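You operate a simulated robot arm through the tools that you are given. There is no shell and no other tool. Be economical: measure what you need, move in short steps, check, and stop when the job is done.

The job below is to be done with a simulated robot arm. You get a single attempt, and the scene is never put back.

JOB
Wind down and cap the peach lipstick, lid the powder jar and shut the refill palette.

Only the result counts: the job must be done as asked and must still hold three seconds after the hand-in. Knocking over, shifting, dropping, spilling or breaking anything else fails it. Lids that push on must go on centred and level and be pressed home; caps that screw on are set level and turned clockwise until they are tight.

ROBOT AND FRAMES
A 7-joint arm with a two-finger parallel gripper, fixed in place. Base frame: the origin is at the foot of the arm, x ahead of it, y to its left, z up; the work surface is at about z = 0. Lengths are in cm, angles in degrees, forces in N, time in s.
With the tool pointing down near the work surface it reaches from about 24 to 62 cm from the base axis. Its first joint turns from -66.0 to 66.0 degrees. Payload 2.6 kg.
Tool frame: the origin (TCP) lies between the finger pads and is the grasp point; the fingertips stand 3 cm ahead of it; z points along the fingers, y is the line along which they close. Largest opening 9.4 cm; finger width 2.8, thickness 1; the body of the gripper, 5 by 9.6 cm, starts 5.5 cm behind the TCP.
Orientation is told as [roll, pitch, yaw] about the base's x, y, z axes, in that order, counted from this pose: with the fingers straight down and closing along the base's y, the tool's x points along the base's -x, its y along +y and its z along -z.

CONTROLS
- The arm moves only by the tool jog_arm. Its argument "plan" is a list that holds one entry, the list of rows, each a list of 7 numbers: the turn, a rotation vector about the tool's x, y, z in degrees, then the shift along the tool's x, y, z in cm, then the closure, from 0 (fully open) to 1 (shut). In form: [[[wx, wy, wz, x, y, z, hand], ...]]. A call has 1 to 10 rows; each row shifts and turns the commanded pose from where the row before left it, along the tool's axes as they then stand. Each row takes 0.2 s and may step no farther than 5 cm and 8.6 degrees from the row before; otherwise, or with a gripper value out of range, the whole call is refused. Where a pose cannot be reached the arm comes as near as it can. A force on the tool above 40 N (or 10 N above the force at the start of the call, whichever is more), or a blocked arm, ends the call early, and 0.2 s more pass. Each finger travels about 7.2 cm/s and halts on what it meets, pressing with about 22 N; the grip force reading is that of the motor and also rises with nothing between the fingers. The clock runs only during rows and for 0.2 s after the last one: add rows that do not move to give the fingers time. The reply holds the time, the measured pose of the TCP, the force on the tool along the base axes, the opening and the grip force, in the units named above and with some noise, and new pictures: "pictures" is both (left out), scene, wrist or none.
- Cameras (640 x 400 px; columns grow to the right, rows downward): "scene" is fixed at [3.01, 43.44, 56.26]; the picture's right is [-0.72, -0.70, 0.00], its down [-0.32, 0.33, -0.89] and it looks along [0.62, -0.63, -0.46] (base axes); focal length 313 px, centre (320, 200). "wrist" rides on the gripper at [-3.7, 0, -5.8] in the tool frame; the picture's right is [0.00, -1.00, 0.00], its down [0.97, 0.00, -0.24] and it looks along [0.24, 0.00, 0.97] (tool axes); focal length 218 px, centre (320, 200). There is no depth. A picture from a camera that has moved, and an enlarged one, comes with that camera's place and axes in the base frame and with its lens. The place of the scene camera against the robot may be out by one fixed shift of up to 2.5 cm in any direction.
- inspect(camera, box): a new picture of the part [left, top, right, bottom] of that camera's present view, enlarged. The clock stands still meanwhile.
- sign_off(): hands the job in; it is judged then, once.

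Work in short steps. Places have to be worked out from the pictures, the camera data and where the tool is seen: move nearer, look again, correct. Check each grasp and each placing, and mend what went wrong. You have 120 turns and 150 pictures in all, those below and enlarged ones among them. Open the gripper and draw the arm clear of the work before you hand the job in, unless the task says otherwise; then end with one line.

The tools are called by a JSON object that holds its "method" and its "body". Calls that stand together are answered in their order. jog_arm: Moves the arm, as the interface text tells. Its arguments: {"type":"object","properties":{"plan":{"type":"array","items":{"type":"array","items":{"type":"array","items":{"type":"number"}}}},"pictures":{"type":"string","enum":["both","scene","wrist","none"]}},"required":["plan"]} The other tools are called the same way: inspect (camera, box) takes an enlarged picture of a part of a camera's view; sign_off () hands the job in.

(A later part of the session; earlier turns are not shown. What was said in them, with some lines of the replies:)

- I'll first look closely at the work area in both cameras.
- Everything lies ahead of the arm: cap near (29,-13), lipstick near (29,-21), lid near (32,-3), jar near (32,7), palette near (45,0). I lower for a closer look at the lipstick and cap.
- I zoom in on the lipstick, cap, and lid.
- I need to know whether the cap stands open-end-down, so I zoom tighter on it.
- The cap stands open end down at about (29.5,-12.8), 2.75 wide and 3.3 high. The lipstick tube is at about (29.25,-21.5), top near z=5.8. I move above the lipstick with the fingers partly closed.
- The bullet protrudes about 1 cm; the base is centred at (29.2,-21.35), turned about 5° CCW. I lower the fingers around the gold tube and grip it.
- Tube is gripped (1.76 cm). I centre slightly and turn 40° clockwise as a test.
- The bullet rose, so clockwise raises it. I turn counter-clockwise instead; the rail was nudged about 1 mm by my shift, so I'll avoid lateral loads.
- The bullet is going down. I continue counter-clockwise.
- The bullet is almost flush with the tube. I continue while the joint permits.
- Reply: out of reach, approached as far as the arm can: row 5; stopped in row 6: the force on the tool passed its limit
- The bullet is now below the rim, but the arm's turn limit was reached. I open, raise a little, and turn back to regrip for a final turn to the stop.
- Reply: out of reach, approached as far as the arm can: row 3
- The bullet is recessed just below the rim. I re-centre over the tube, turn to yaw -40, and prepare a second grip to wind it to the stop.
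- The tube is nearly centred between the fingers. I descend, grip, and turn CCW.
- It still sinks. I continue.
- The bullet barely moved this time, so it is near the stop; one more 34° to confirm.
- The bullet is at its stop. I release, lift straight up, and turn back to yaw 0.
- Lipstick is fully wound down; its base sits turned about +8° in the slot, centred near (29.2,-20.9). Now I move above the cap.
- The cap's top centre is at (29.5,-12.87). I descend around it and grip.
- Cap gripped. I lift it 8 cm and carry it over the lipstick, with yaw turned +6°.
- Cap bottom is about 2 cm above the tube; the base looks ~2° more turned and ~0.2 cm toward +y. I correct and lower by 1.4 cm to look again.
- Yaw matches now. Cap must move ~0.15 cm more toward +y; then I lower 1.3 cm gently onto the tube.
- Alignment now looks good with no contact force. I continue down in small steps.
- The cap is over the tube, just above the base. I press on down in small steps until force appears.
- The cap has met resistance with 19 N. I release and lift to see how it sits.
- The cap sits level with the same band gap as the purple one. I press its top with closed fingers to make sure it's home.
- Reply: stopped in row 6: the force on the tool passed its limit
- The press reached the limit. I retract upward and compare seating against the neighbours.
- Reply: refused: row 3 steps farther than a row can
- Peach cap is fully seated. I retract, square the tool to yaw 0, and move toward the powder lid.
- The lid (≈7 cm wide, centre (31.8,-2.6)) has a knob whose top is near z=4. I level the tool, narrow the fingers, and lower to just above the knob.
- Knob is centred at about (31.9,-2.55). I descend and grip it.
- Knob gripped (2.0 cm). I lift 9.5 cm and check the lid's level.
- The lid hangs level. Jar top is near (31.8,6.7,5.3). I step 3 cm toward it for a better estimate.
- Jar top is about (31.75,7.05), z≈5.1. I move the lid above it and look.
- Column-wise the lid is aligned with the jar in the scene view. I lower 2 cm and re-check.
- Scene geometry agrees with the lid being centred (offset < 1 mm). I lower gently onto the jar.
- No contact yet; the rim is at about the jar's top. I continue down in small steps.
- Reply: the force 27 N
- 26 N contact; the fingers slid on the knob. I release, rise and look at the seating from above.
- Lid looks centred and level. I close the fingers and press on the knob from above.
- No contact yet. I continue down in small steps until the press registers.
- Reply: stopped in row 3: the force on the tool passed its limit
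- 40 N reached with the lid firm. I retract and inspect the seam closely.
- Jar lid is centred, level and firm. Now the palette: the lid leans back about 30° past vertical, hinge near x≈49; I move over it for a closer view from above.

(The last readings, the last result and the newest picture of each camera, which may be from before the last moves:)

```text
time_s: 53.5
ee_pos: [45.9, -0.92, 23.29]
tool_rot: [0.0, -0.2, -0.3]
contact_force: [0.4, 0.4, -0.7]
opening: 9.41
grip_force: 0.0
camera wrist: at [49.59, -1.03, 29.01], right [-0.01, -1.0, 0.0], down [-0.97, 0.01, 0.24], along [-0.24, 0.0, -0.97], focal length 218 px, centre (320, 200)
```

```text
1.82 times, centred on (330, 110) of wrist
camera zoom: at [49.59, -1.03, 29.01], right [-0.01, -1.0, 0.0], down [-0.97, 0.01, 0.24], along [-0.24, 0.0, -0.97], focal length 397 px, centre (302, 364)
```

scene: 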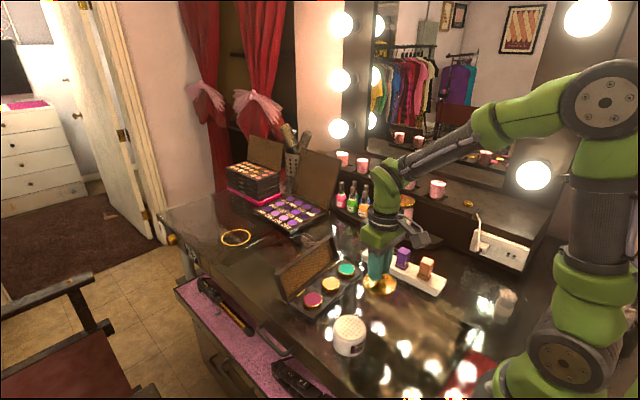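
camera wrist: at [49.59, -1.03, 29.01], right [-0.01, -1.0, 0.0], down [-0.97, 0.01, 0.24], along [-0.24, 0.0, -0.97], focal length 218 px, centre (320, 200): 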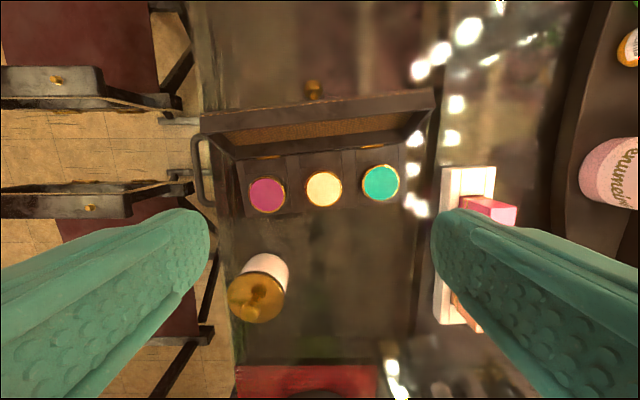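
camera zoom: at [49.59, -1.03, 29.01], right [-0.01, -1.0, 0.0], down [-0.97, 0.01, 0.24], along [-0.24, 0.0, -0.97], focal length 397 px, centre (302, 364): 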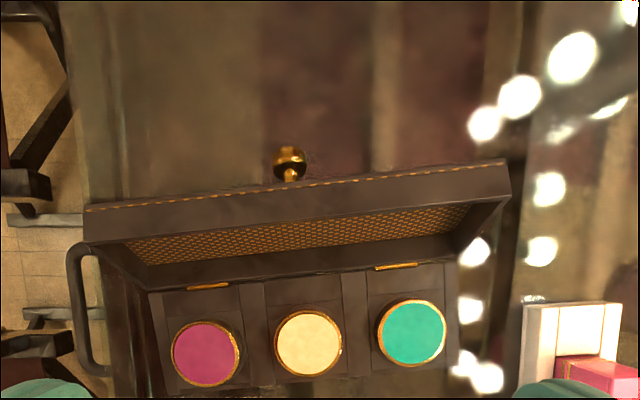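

The lid is a deep tray (≈1.7 cm) leaning back ~25°, with a knob on its back near the middle; hinge near x≈49 at y=-4. I'll straddle the lid with the fingers across it (yaw ≈95°), so one finger pulls it forward and the other catches it. First I rotate up here.

{"method": "jog_arm", "body": {"plan": [[[0, 0, -8.5, 0, 0, 0, 0.38], [0, 0, -8.5, 0, 0, 0, 0.38], [0, 0, -8.5, 0, 0, 0, 0.38], [0, 0, -8.5, 0, 0, 0, 0.38], [0, 0, -8.5, 0, 0, 0, 0.38], [0, 0, -8.5, 0, 0, 0, 0.38], [0, 0, -8.5, 0, 0, 0, 0.38], [0, 0, -8.5, 0, 0, 0, 0.38], [0, 0, -8.5, 0, 0, 0, 0.38], [0, 0, -8.5, 0, 0, 0, 0.38]]], "pictures": "none"}}

{"method": "jog_arm", "body": {"plan": [[[0, 0, -8.5, 0, 0, 0, 0.38], [0, 0, -1.3, 2, -3, 0, 0.38], [0, 0, 0, 0.6, -3.6, 0, 0.38], [0, 0, 0, 0, 0, 3, 0.38], [0, 0, 0, 0, 0, 3, 0.38], [0, 0, 0, 0, 0, 0, 0.38]]], "pictures": "both"}}

{"method": "inspect", "body": {"camera": "scene", "box": [265, 190, 385, 320]}}

```text
time_s: 55.7
ee_pos: [45.87, -0.97, 23.45]
tool_rot: [-0.1, -0.2, 84.9]
contact_force: [0.9, 0.4, -0.4]
opening: 5.85
grip_force: 0.1
```

```text
time_s: 57.1
ee_pos: [52.61, -3.23, 17.46]
tool_rot: [-0.1, -0.1, 94.5]
contact_force: [-0.6, 0.1, -0.7]
opening: 5.82
grip_force: 0.1
camera wrist: at [52.45, 0.47, 23.31], right [1.0, 0.08, 0.0], down [0.08, -0.97, 0.24], along [0.02, -0.24, -0.97], focal length 218 px, centre (320, 200)
```

scene: 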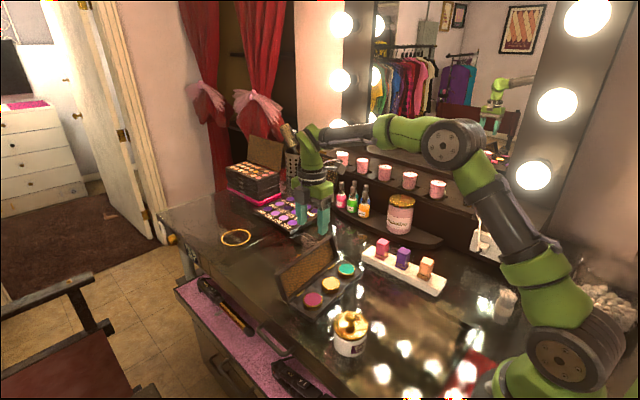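
wrist: 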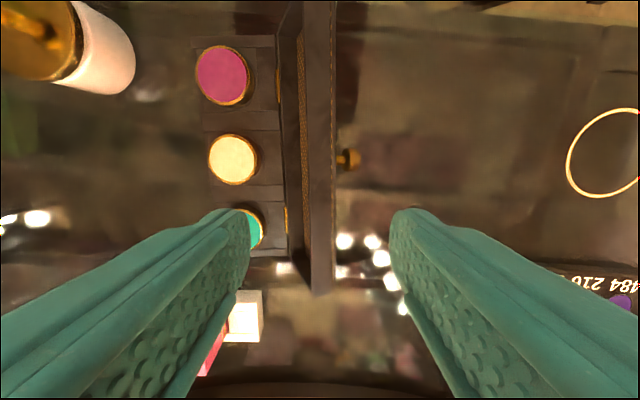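

```text
3.08 times, centred on (325, 255) of scene
camera zoom: at [3.01, 43.44, 56.26], right [-0.72, -0.7, 0.0], down [-0.32, 0.33, -0.89], along [0.62, -0.63, -0.46], focal length 963 px, centre (305, 31)
```

zoom: 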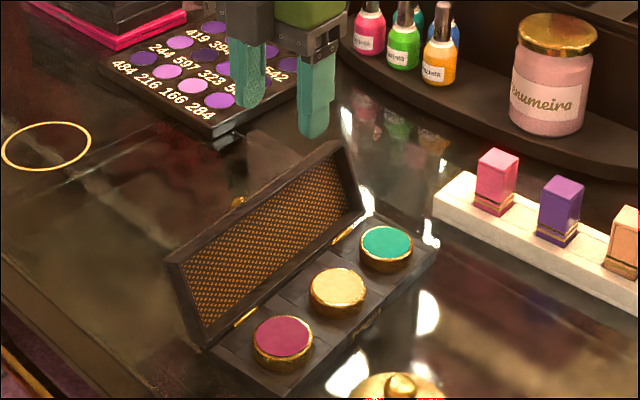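

The view shows the lid edge between the fingers (x≈51.5–53.8), well aligned. I shift 0.6 cm back toward the base and lower around the lid.

{"method": "jog_arm", "body": {"plan": [[[0, 0, 0, 0.65, 0.6, 0, 0.38], [0, 0, 0, 0, 0, 3, 0.38], [0, 0, 0, 0, 0, 2, 0.38], [0, 0, 0, 0, 0, 0, 0.38]]], "pictures": "wrist"}}

{"method": "inspect", "body": {"camera": "scene", "box": [265, 190, 385, 320]}}

```text
time_s: 58.1
ee_pos: [52.08, -3.91, 12.31]
tool_rot: [-0.2, 0.1, 94.5]
contact_force: [0.2, 0.2, -0.8]
opening: 5.86
grip_force: 0.0
camera wrist: at [51.89, -0.15, 18.17], right [1.0, 0.08, 0.0], down [0.07, -0.97, 0.24], along [0.02, -0.24, -0.97], focal length 218 px, centre (320, 200)
```

wrist: 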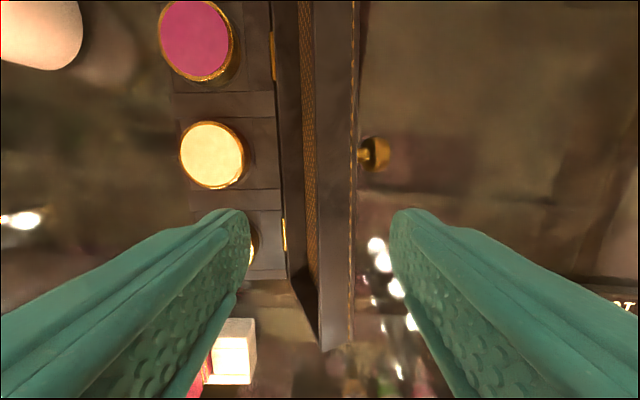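

```text
3.08 times, centred on (325, 255) of scene
camera zoom: at [3.01, 43.44, 56.26], right [-0.72, -0.7, 0.0], down [-0.32, 0.33, -0.89], along [0.62, -0.63, -0.46], focal length 963 px, centre (305, 31)
```

zoom: 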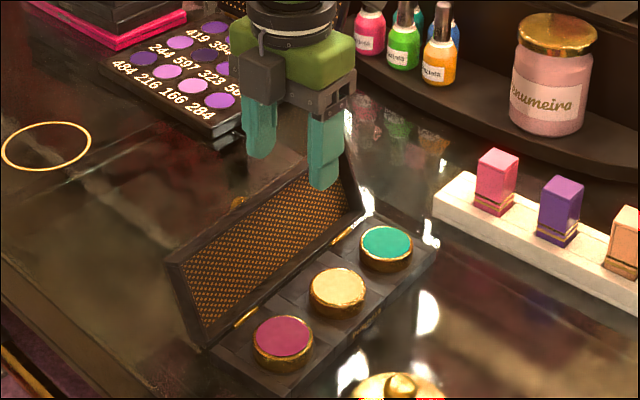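

Clearances are about 1 cm on each side. I descend to tip height 4.6.

{"method": "jog_arm", "body": {"plan": [[[0, 0, 0, 0, 0, 2.4, 0.38], [0, 0, 0, 0, 0, 2.3, 0.38], [0, 0, 0, 0, 0, 0, 0.38]]], "pictures": "wrist"}}

{"method": "inspect", "body": {"camera": "scene", "box": [265, 190, 385, 320]}}

```text
time_s: 58.9
ee_pos: [52.07, -3.75, 7.5]
tool_rot: [-0.2, -0.1, 94.5]
contact_force: [0.1, 0.7, -0.3]
opening: 5.8
grip_force: 0.2
camera wrist: at [51.9, -0.03, 13.46], right [1.0, 0.08, 0.0], down [0.07, -0.97, 0.24], along [0.02, -0.24, -0.97], focal length 218 px, centre (320, 200)
```

wrist: 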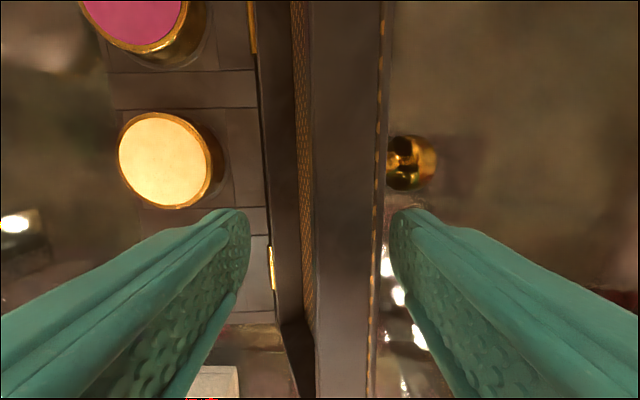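

```text
3.08 times, centred on (325, 255) of scene
camera zoom: at [3.01, 43.44, 56.26], right [-0.72, -0.7, 0.0], down [-0.32, 0.33, -0.89], along [0.62, -0.63, -0.46], focal length 963 px, centre (305, 31)
```

zoom: 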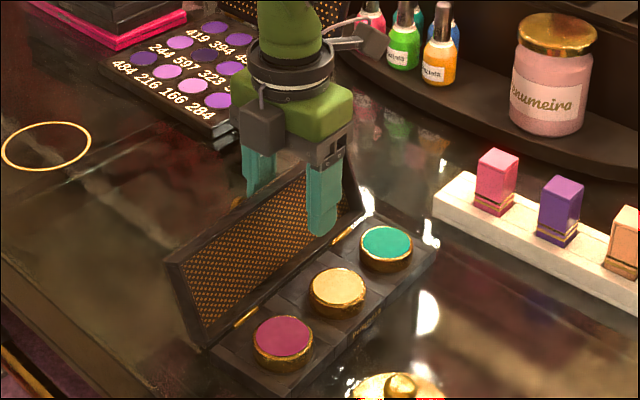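

The lid is straddled without contact. I pull 3 cm toward the base in half-centimetre rows and check.

{"method": "jog_arm", "body": {"plan": [[[0, 0, 0, 0, 0.6, 0, 0.38], [0, 0, 0, 0, 0.5, 0, 0.38], [0, 0, 0, 0, 0.5, 0, 0.38], [0, 0, 0, 0, 0.5, 0, 0.38], [0, 0, 0, 0, 0.5, 0, 0.38]]], "pictures": "wrist"}}

{"method": "inspect", "body": {"camera": "scene", "box": [265, 190, 385, 320]}}

```text
time_s: 60.1
ee_pos: [49.58, -3.94, 7.67]
tool_rot: [-0.1, -0.1, 94.4]
contact_force: [-0.5, -0.6, 0.7]
opening: 5.85
grip_force: 0.3
camera wrist: at [49.33, -0.28, 13.51], right [1.0, 0.08, 0.0], down [0.07, -0.97, 0.24], along [0.02, -0.24, -0.97], focal length 218 px, centre (320, 200)
```

wrist: 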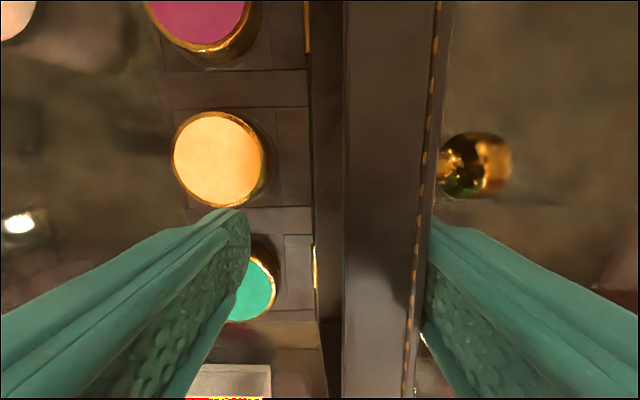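

```text
3.08 times, centred on (325, 255) of scene
camera zoom: at [3.01, 43.44, 56.26], right [-0.72, -0.7, 0.0], down [-0.32, 0.33, -0.89], along [0.62, -0.63, -0.46], focal length 963 px, centre (305, 31)
```

zoom: 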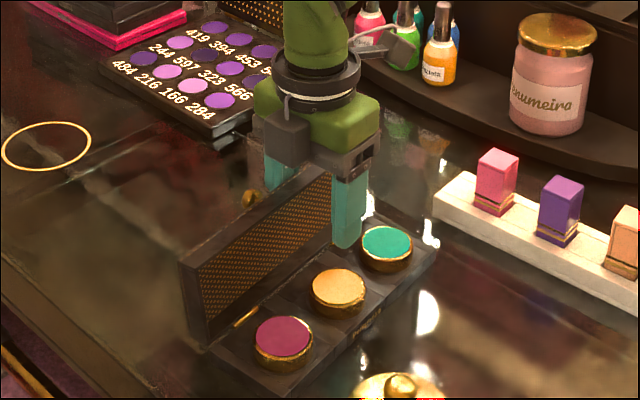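

The lid follows easily and is nearly upright; the palette base hasn't moved. I continue 2 cm.

{"method": "jog_arm", "body": {"plan": [[[0, 0, 0, 0, 0.5, 0, 0.38], [0, 0, 0, 0, 0.5, 0, 0.38], [0, 0, 0, 0, 0.5, 0, 0.38], [0, 0, 0, 0, 0.5, 0, 0.38], [0, 0, 0, 0, 0, 0, 0.38]]], "pictures": "wrist"}}

{"method": "inspect", "body": {"camera": "scene", "box": [265, 190, 385, 320]}}

```text
time_s: 61.3
ee_pos: [47.41, -4.05, 7.75]
tool_rot: [-0.1, -0.1, 94.5]
contact_force: [0.4, 0.1, -0.4]
opening: 5.87
grip_force: 0.4
camera wrist: at [47.22, -0.38, 13.56], right [1.0, 0.08, 0.0], down [0.07, -0.97, 0.24], along [0.02, -0.24, -0.97], focal length 218 px, centre (320, 200)
```

wrist: 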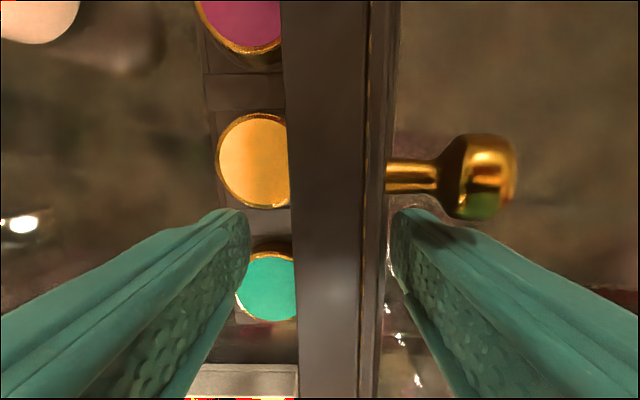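

```text
3.08 times, centred on (325, 255) of scene
camera zoom: at [3.01, 43.44, 56.26], right [-0.72, -0.7, 0.0], down [-0.32, 0.33, -0.89], along [0.62, -0.63, -0.46], focal length 963 px, centre (305, 31)
```

zoom: 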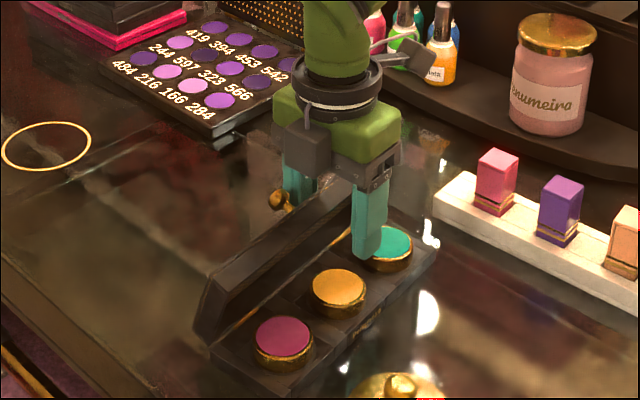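

The lid has passed vertical and stays controlled. I continue another 2 cm.

{"method": "jog_arm", "body": {"plan": [[[0, 0, 0, 0, 0.5, 0, 0.38], [0, 0, 0, 0, 0.5, 0, 0.38], [0, 0, 0, 0, 0.5, 0, 0.38], [0, 0, 0, 0, 0.5, 0, 0.38], [0, 0, 0, 0, 0, 0, 0.38]]], "pictures": "wrist"}}

{"method": "inspect", "body": {"camera": "scene", "box": [265, 190, 385, 320]}}

```text
time_s: 62.5
ee_pos: [45.49, -4.27, 7.76]
tool_rot: [-0.2, 0.1, 94.5]
contact_force: [-0.4, 0.5, 0.2]
opening: 5.83
grip_force: 0.2
camera wrist: at [45.3, -0.53, 13.54], right [1.0, 0.08, 0.0], down [0.07, -0.97, 0.24], along [0.02, -0.24, -0.97], focal length 218 px, centre (320, 200)
```

wrist: 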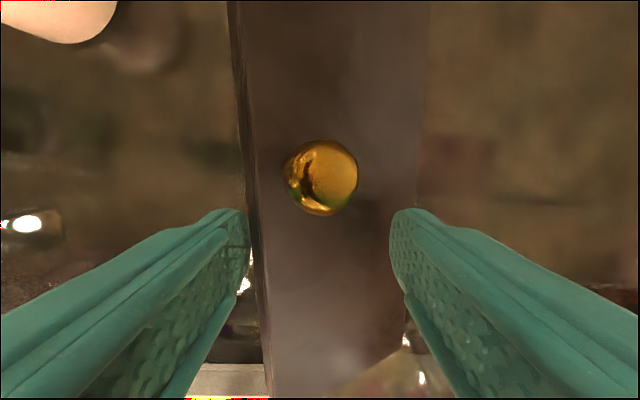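

```text
3.08 times, centred on (325, 255) of scene
camera zoom: at [3.01, 43.44, 56.26], right [-0.72, -0.7, 0.0], down [-0.32, 0.33, -0.89], along [0.62, -0.63, -0.46], focal length 963 px, centre (305, 31)
```

zoom: 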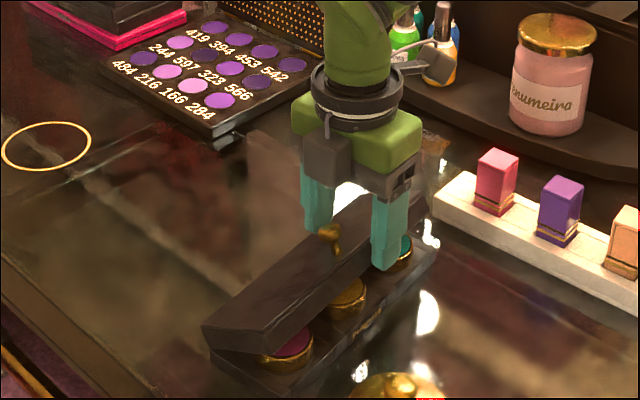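

As planned, the front finger caught the lid. I keep moving toward the base to lower it gently.

{"method": "jog_arm", "body": {"plan": [[[0, 0, 0, 0, 0.4, 0, 0.38], [0, 0, 0, 0, 0.4, 0, 0.38], [0, 0, 0, 0, 0.4, 0, 0.38], [0, 0, 0, 0, 0.4, 0, 0.38], [0, 0, 0, 0, 0, 0, 0.38]]], "pictures": "wrist"}}

{"method": "inspect", "body": {"camera": "scene", "box": [265, 190, 385, 320]}}

```text
time_s: 63.7
ee_pos: [44.02, -4.34, 7.66]
tool_rot: [-0.2, 0.1, 94.5]
contact_force: [0.8, -0.7, -0.3]
opening: 5.8
grip_force: 0.1
camera wrist: at [43.71, -0.71, 13.53], right [1.0, 0.08, 0.0], down [0.07, -0.97, 0.24], along [0.02, -0.24, -0.97], focal length 218 px, centre (320, 200)
```

wrist: 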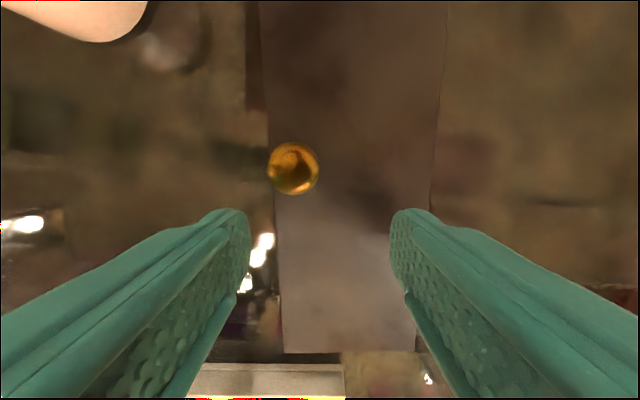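

```text
3.08 times, centred on (325, 255) of scene
camera zoom: at [3.01, 43.44, 56.26], right [-0.72, -0.7, 0.0], down [-0.32, 0.33, -0.89], along [0.62, -0.63, -0.46], focal length 963 px, centre (305, 31)
```

zoom: 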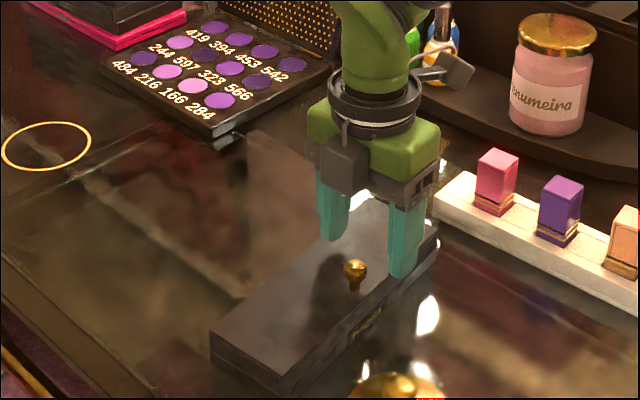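

The lid is now down. I rise straight up and inspect whether it is flush.

{"method": "jog_arm", "body": {"plan": [[[0, 0, 0, 0, 0, -4, 0.38], [0, 0, 0, 0, 0, -4, 0.38], [0, 0, 0, 0, 0, 0, 1], [0, 0, 0, 0, 0, 0, 1], [0, 0, 0, 0, 0, 0, 1]]], "pictures": "wrist"}}

{"method": "inspect", "body": {"camera": "scene", "box": [280, 250, 380, 325]}}

{"method": "inspect", "body": {"camera": "scene", "box": [295, 280, 345, 320]}}

```text
time_s: 64.9
ee_pos: [43.83, -4.45, 15.81]
tool_rot: [-0.2, 0.0, 94.4]
contact_force: [-0.1, -0.3, 0.1]
opening: 0.01
grip_force: 22.2
camera wrist: at [43.69, -0.78, 21.62], right [1.0, 0.08, 0.0], down [0.07, -0.97, 0.24], along [0.02, -0.24, -0.97], focal length 218 px, centre (320, 200)
```

wrist: 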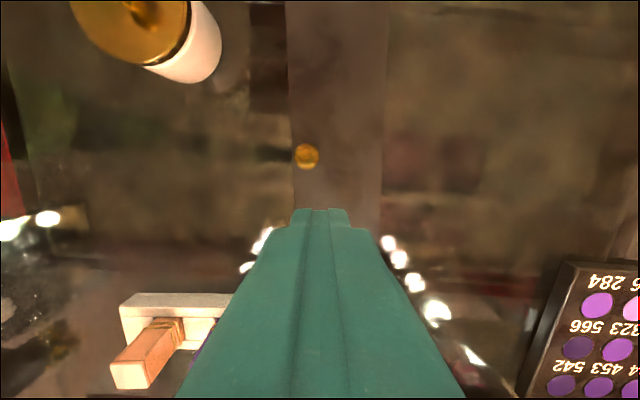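

```text
5.33 times, centred on (330, 288) of scene
camera zoom: at [3.01, 43.44, 56.26], right [-0.72, -0.7, 0.0], down [-0.32, 0.33, -0.89], along [0.62, -0.63, -0.46], focal length 1669 px, centre (267, -267)
```

zoom: 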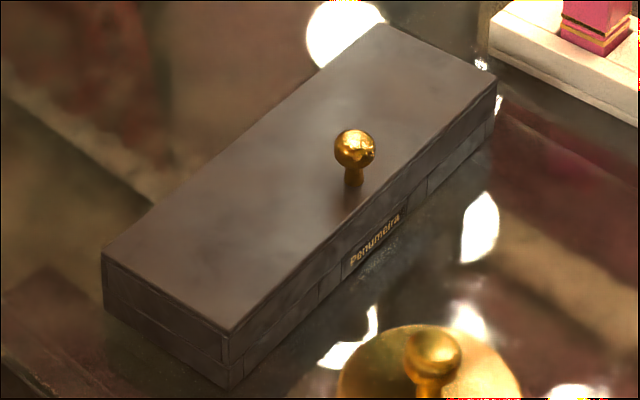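

```text
10.00 times, centred on (320, 300) of scene
camera zoom: at [3.01, 43.44, 56.26], right [-0.72, -0.7, 0.0], down [-0.32, 0.33, -0.89], along [0.62, -0.63, -0.46], focal length 3129 px, centre (320, -800)
```

zoom: 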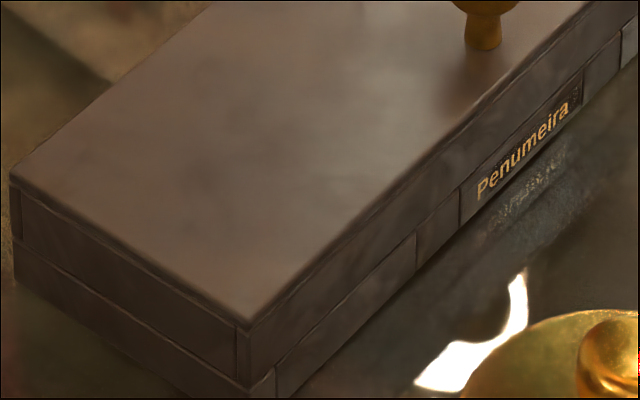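

The lid is flush with a uniform seam. I give a gentle press near its front to make sure it's fully shut.

{"method": "jog_arm", "body": {"plan": [[[0, 0, 0, 0, 0, 4, 1], [0, 0, 0, 0, 0, 3.5, 1], [0, 0, 0, 0, 0, 0.6, 1], [0, 0, 0, 0, 0, 0.4, 1], [0, 0, 0, 0, 0, 0.3, 1], [0, 0, 0, 0, 0, 0.3, 1], [0, 0, 0, 0, 0, 0.2, 1], [0, 0, 0, 0, 0, 0.2, 1]]], "pictures": "none"}}

```text
time_s: 66.6
ee_pos: [43.93, -4.4, 6.54]
tool_rot: [-0.3, 0.0, 94.3]
contact_force: [-2.9, -0.1, 8.1]
opening: 0.01
grip_force: 21.7
stopped in row 8: the force on the tool passed its limit (the readings are from after the stop); the commanded pose is now the measured one
```

The lid is firm at z≈3.5 under a full press. I retract up and away and take a final look at everything.

{"method": "jog_arm", "body": {"plan": [[[0, 0, 0, 0, 0, -4, 1], [0, 0, 0, 0, 0, -4, 0.6], [0, 0, 0, 0, 0, -4, 0], [0, 0, 8.5, 0, 0, -4, 0], [0, 0, 8.5, 4, 0, -2, 0], [0, 0, 8.5, 4, 0, 0, 0], [0, 0, 8.5, 0, 0, 0, 0], [0, 0, 0, 0, 0, 0, 0]]], "pictures": "scene"}}

{"method": "inspect", "body": {"camera": "scene", "box": [280, 225, 460, 365]}}

{"method": "inspect", "body": {"camera": "scene", "box": [330, 305, 380, 360]}}

```text
time_s: 68.4
ee_pos: [42.57, -12.37, 24.54]
tool_rot: [-0.2, -0.2, 60.3]
contact_force: [-0.5, 0.0, -0.3]
opening: 9.4
grip_force: 0.0
```

scene: 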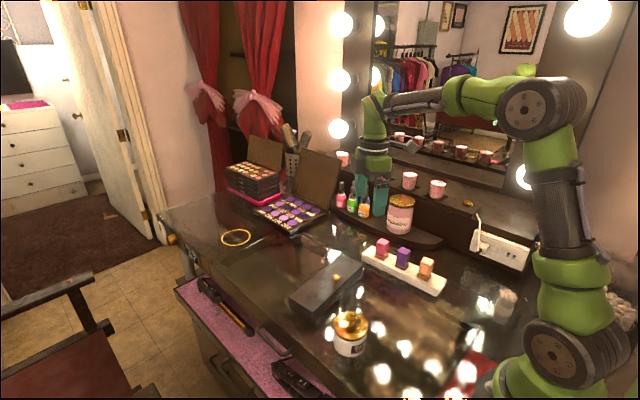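

```text
2.86 times, centred on (370, 295) of scene
camera zoom: at [3.01, 43.44, 56.26], right [-0.72, -0.7, 0.0], down [-0.32, 0.33, -0.89], along [0.62, -0.63, -0.46], focal length 894 px, centre (177, -71)
```

zoom: 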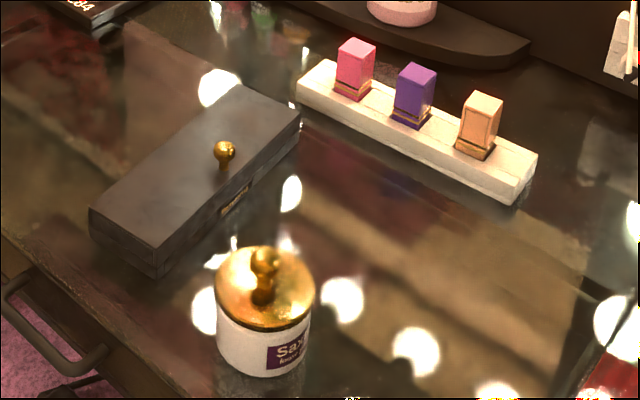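

```text
7.27 times, centred on (355, 332) of scene
camera zoom: at [3.01, 43.44, 56.26], right [-0.72, -0.7, 0.0], down [-0.32, 0.33, -0.89], along [0.62, -0.63, -0.46], focal length 2276 px, centre (66, -764)
```

zoom: 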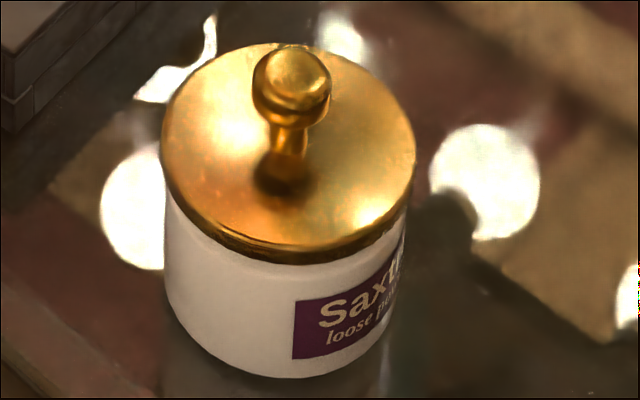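

I check the jar seam once more at high zoom to be certain the lid is fully home.

{"method": "inspect", "body": {"camera": "scene", "box": [330, 328, 354, 348]}}

{"method": "inspect", "body": {"camera": "scene", "box": [350, 325, 374, 345]}}

```text
16.00 times, centred on (342, 338) of scene
camera zoom: at [3.01, 43.44, 56.26], right [-0.72, -0.7, 0.0], down [-0.32, 0.33, -0.89], along [0.62, -0.63, -0.46], focal length 5007 px, centre (-32, -2008)
```

zoom: 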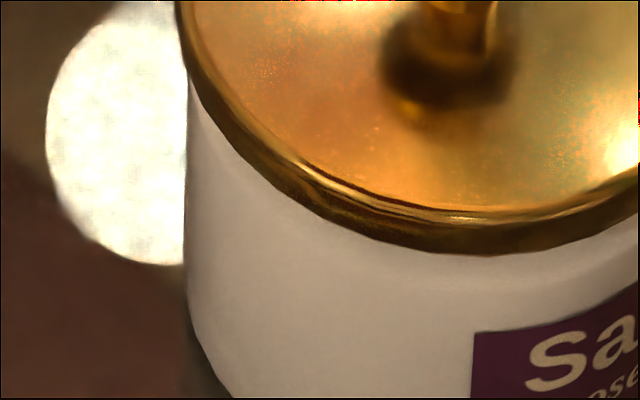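

```text
16.00 times, centred on (362, 335) of scene
camera zoom: at [3.01, 43.44, 56.26], right [-0.72, -0.7, 0.0], down [-0.32, 0.33, -0.89], along [0.62, -0.63, -0.46], focal length 5007 px, centre (-352, -1960)
```

zoom: 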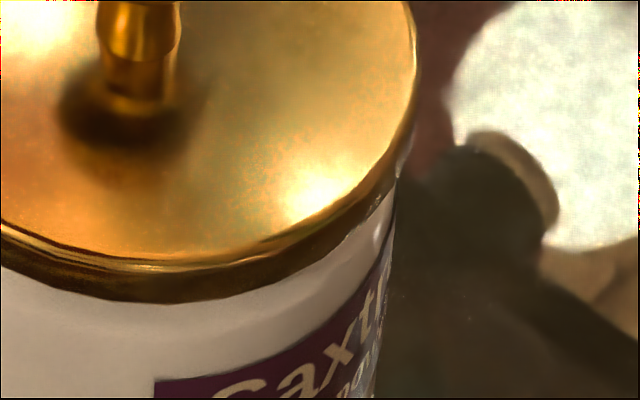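

The lid rim meets the jar body all round with no gap, the cap and palette are closed, and the arm is clear. I hand in.

{"method": "sign_off", "body": {}}

```text
The job is handed in.
```

The peach lipstick is wound down and capped, the powder jar is lidded and the refill palette is shut. The lipstick rail shifted about 1 mm while I was turning the tube.
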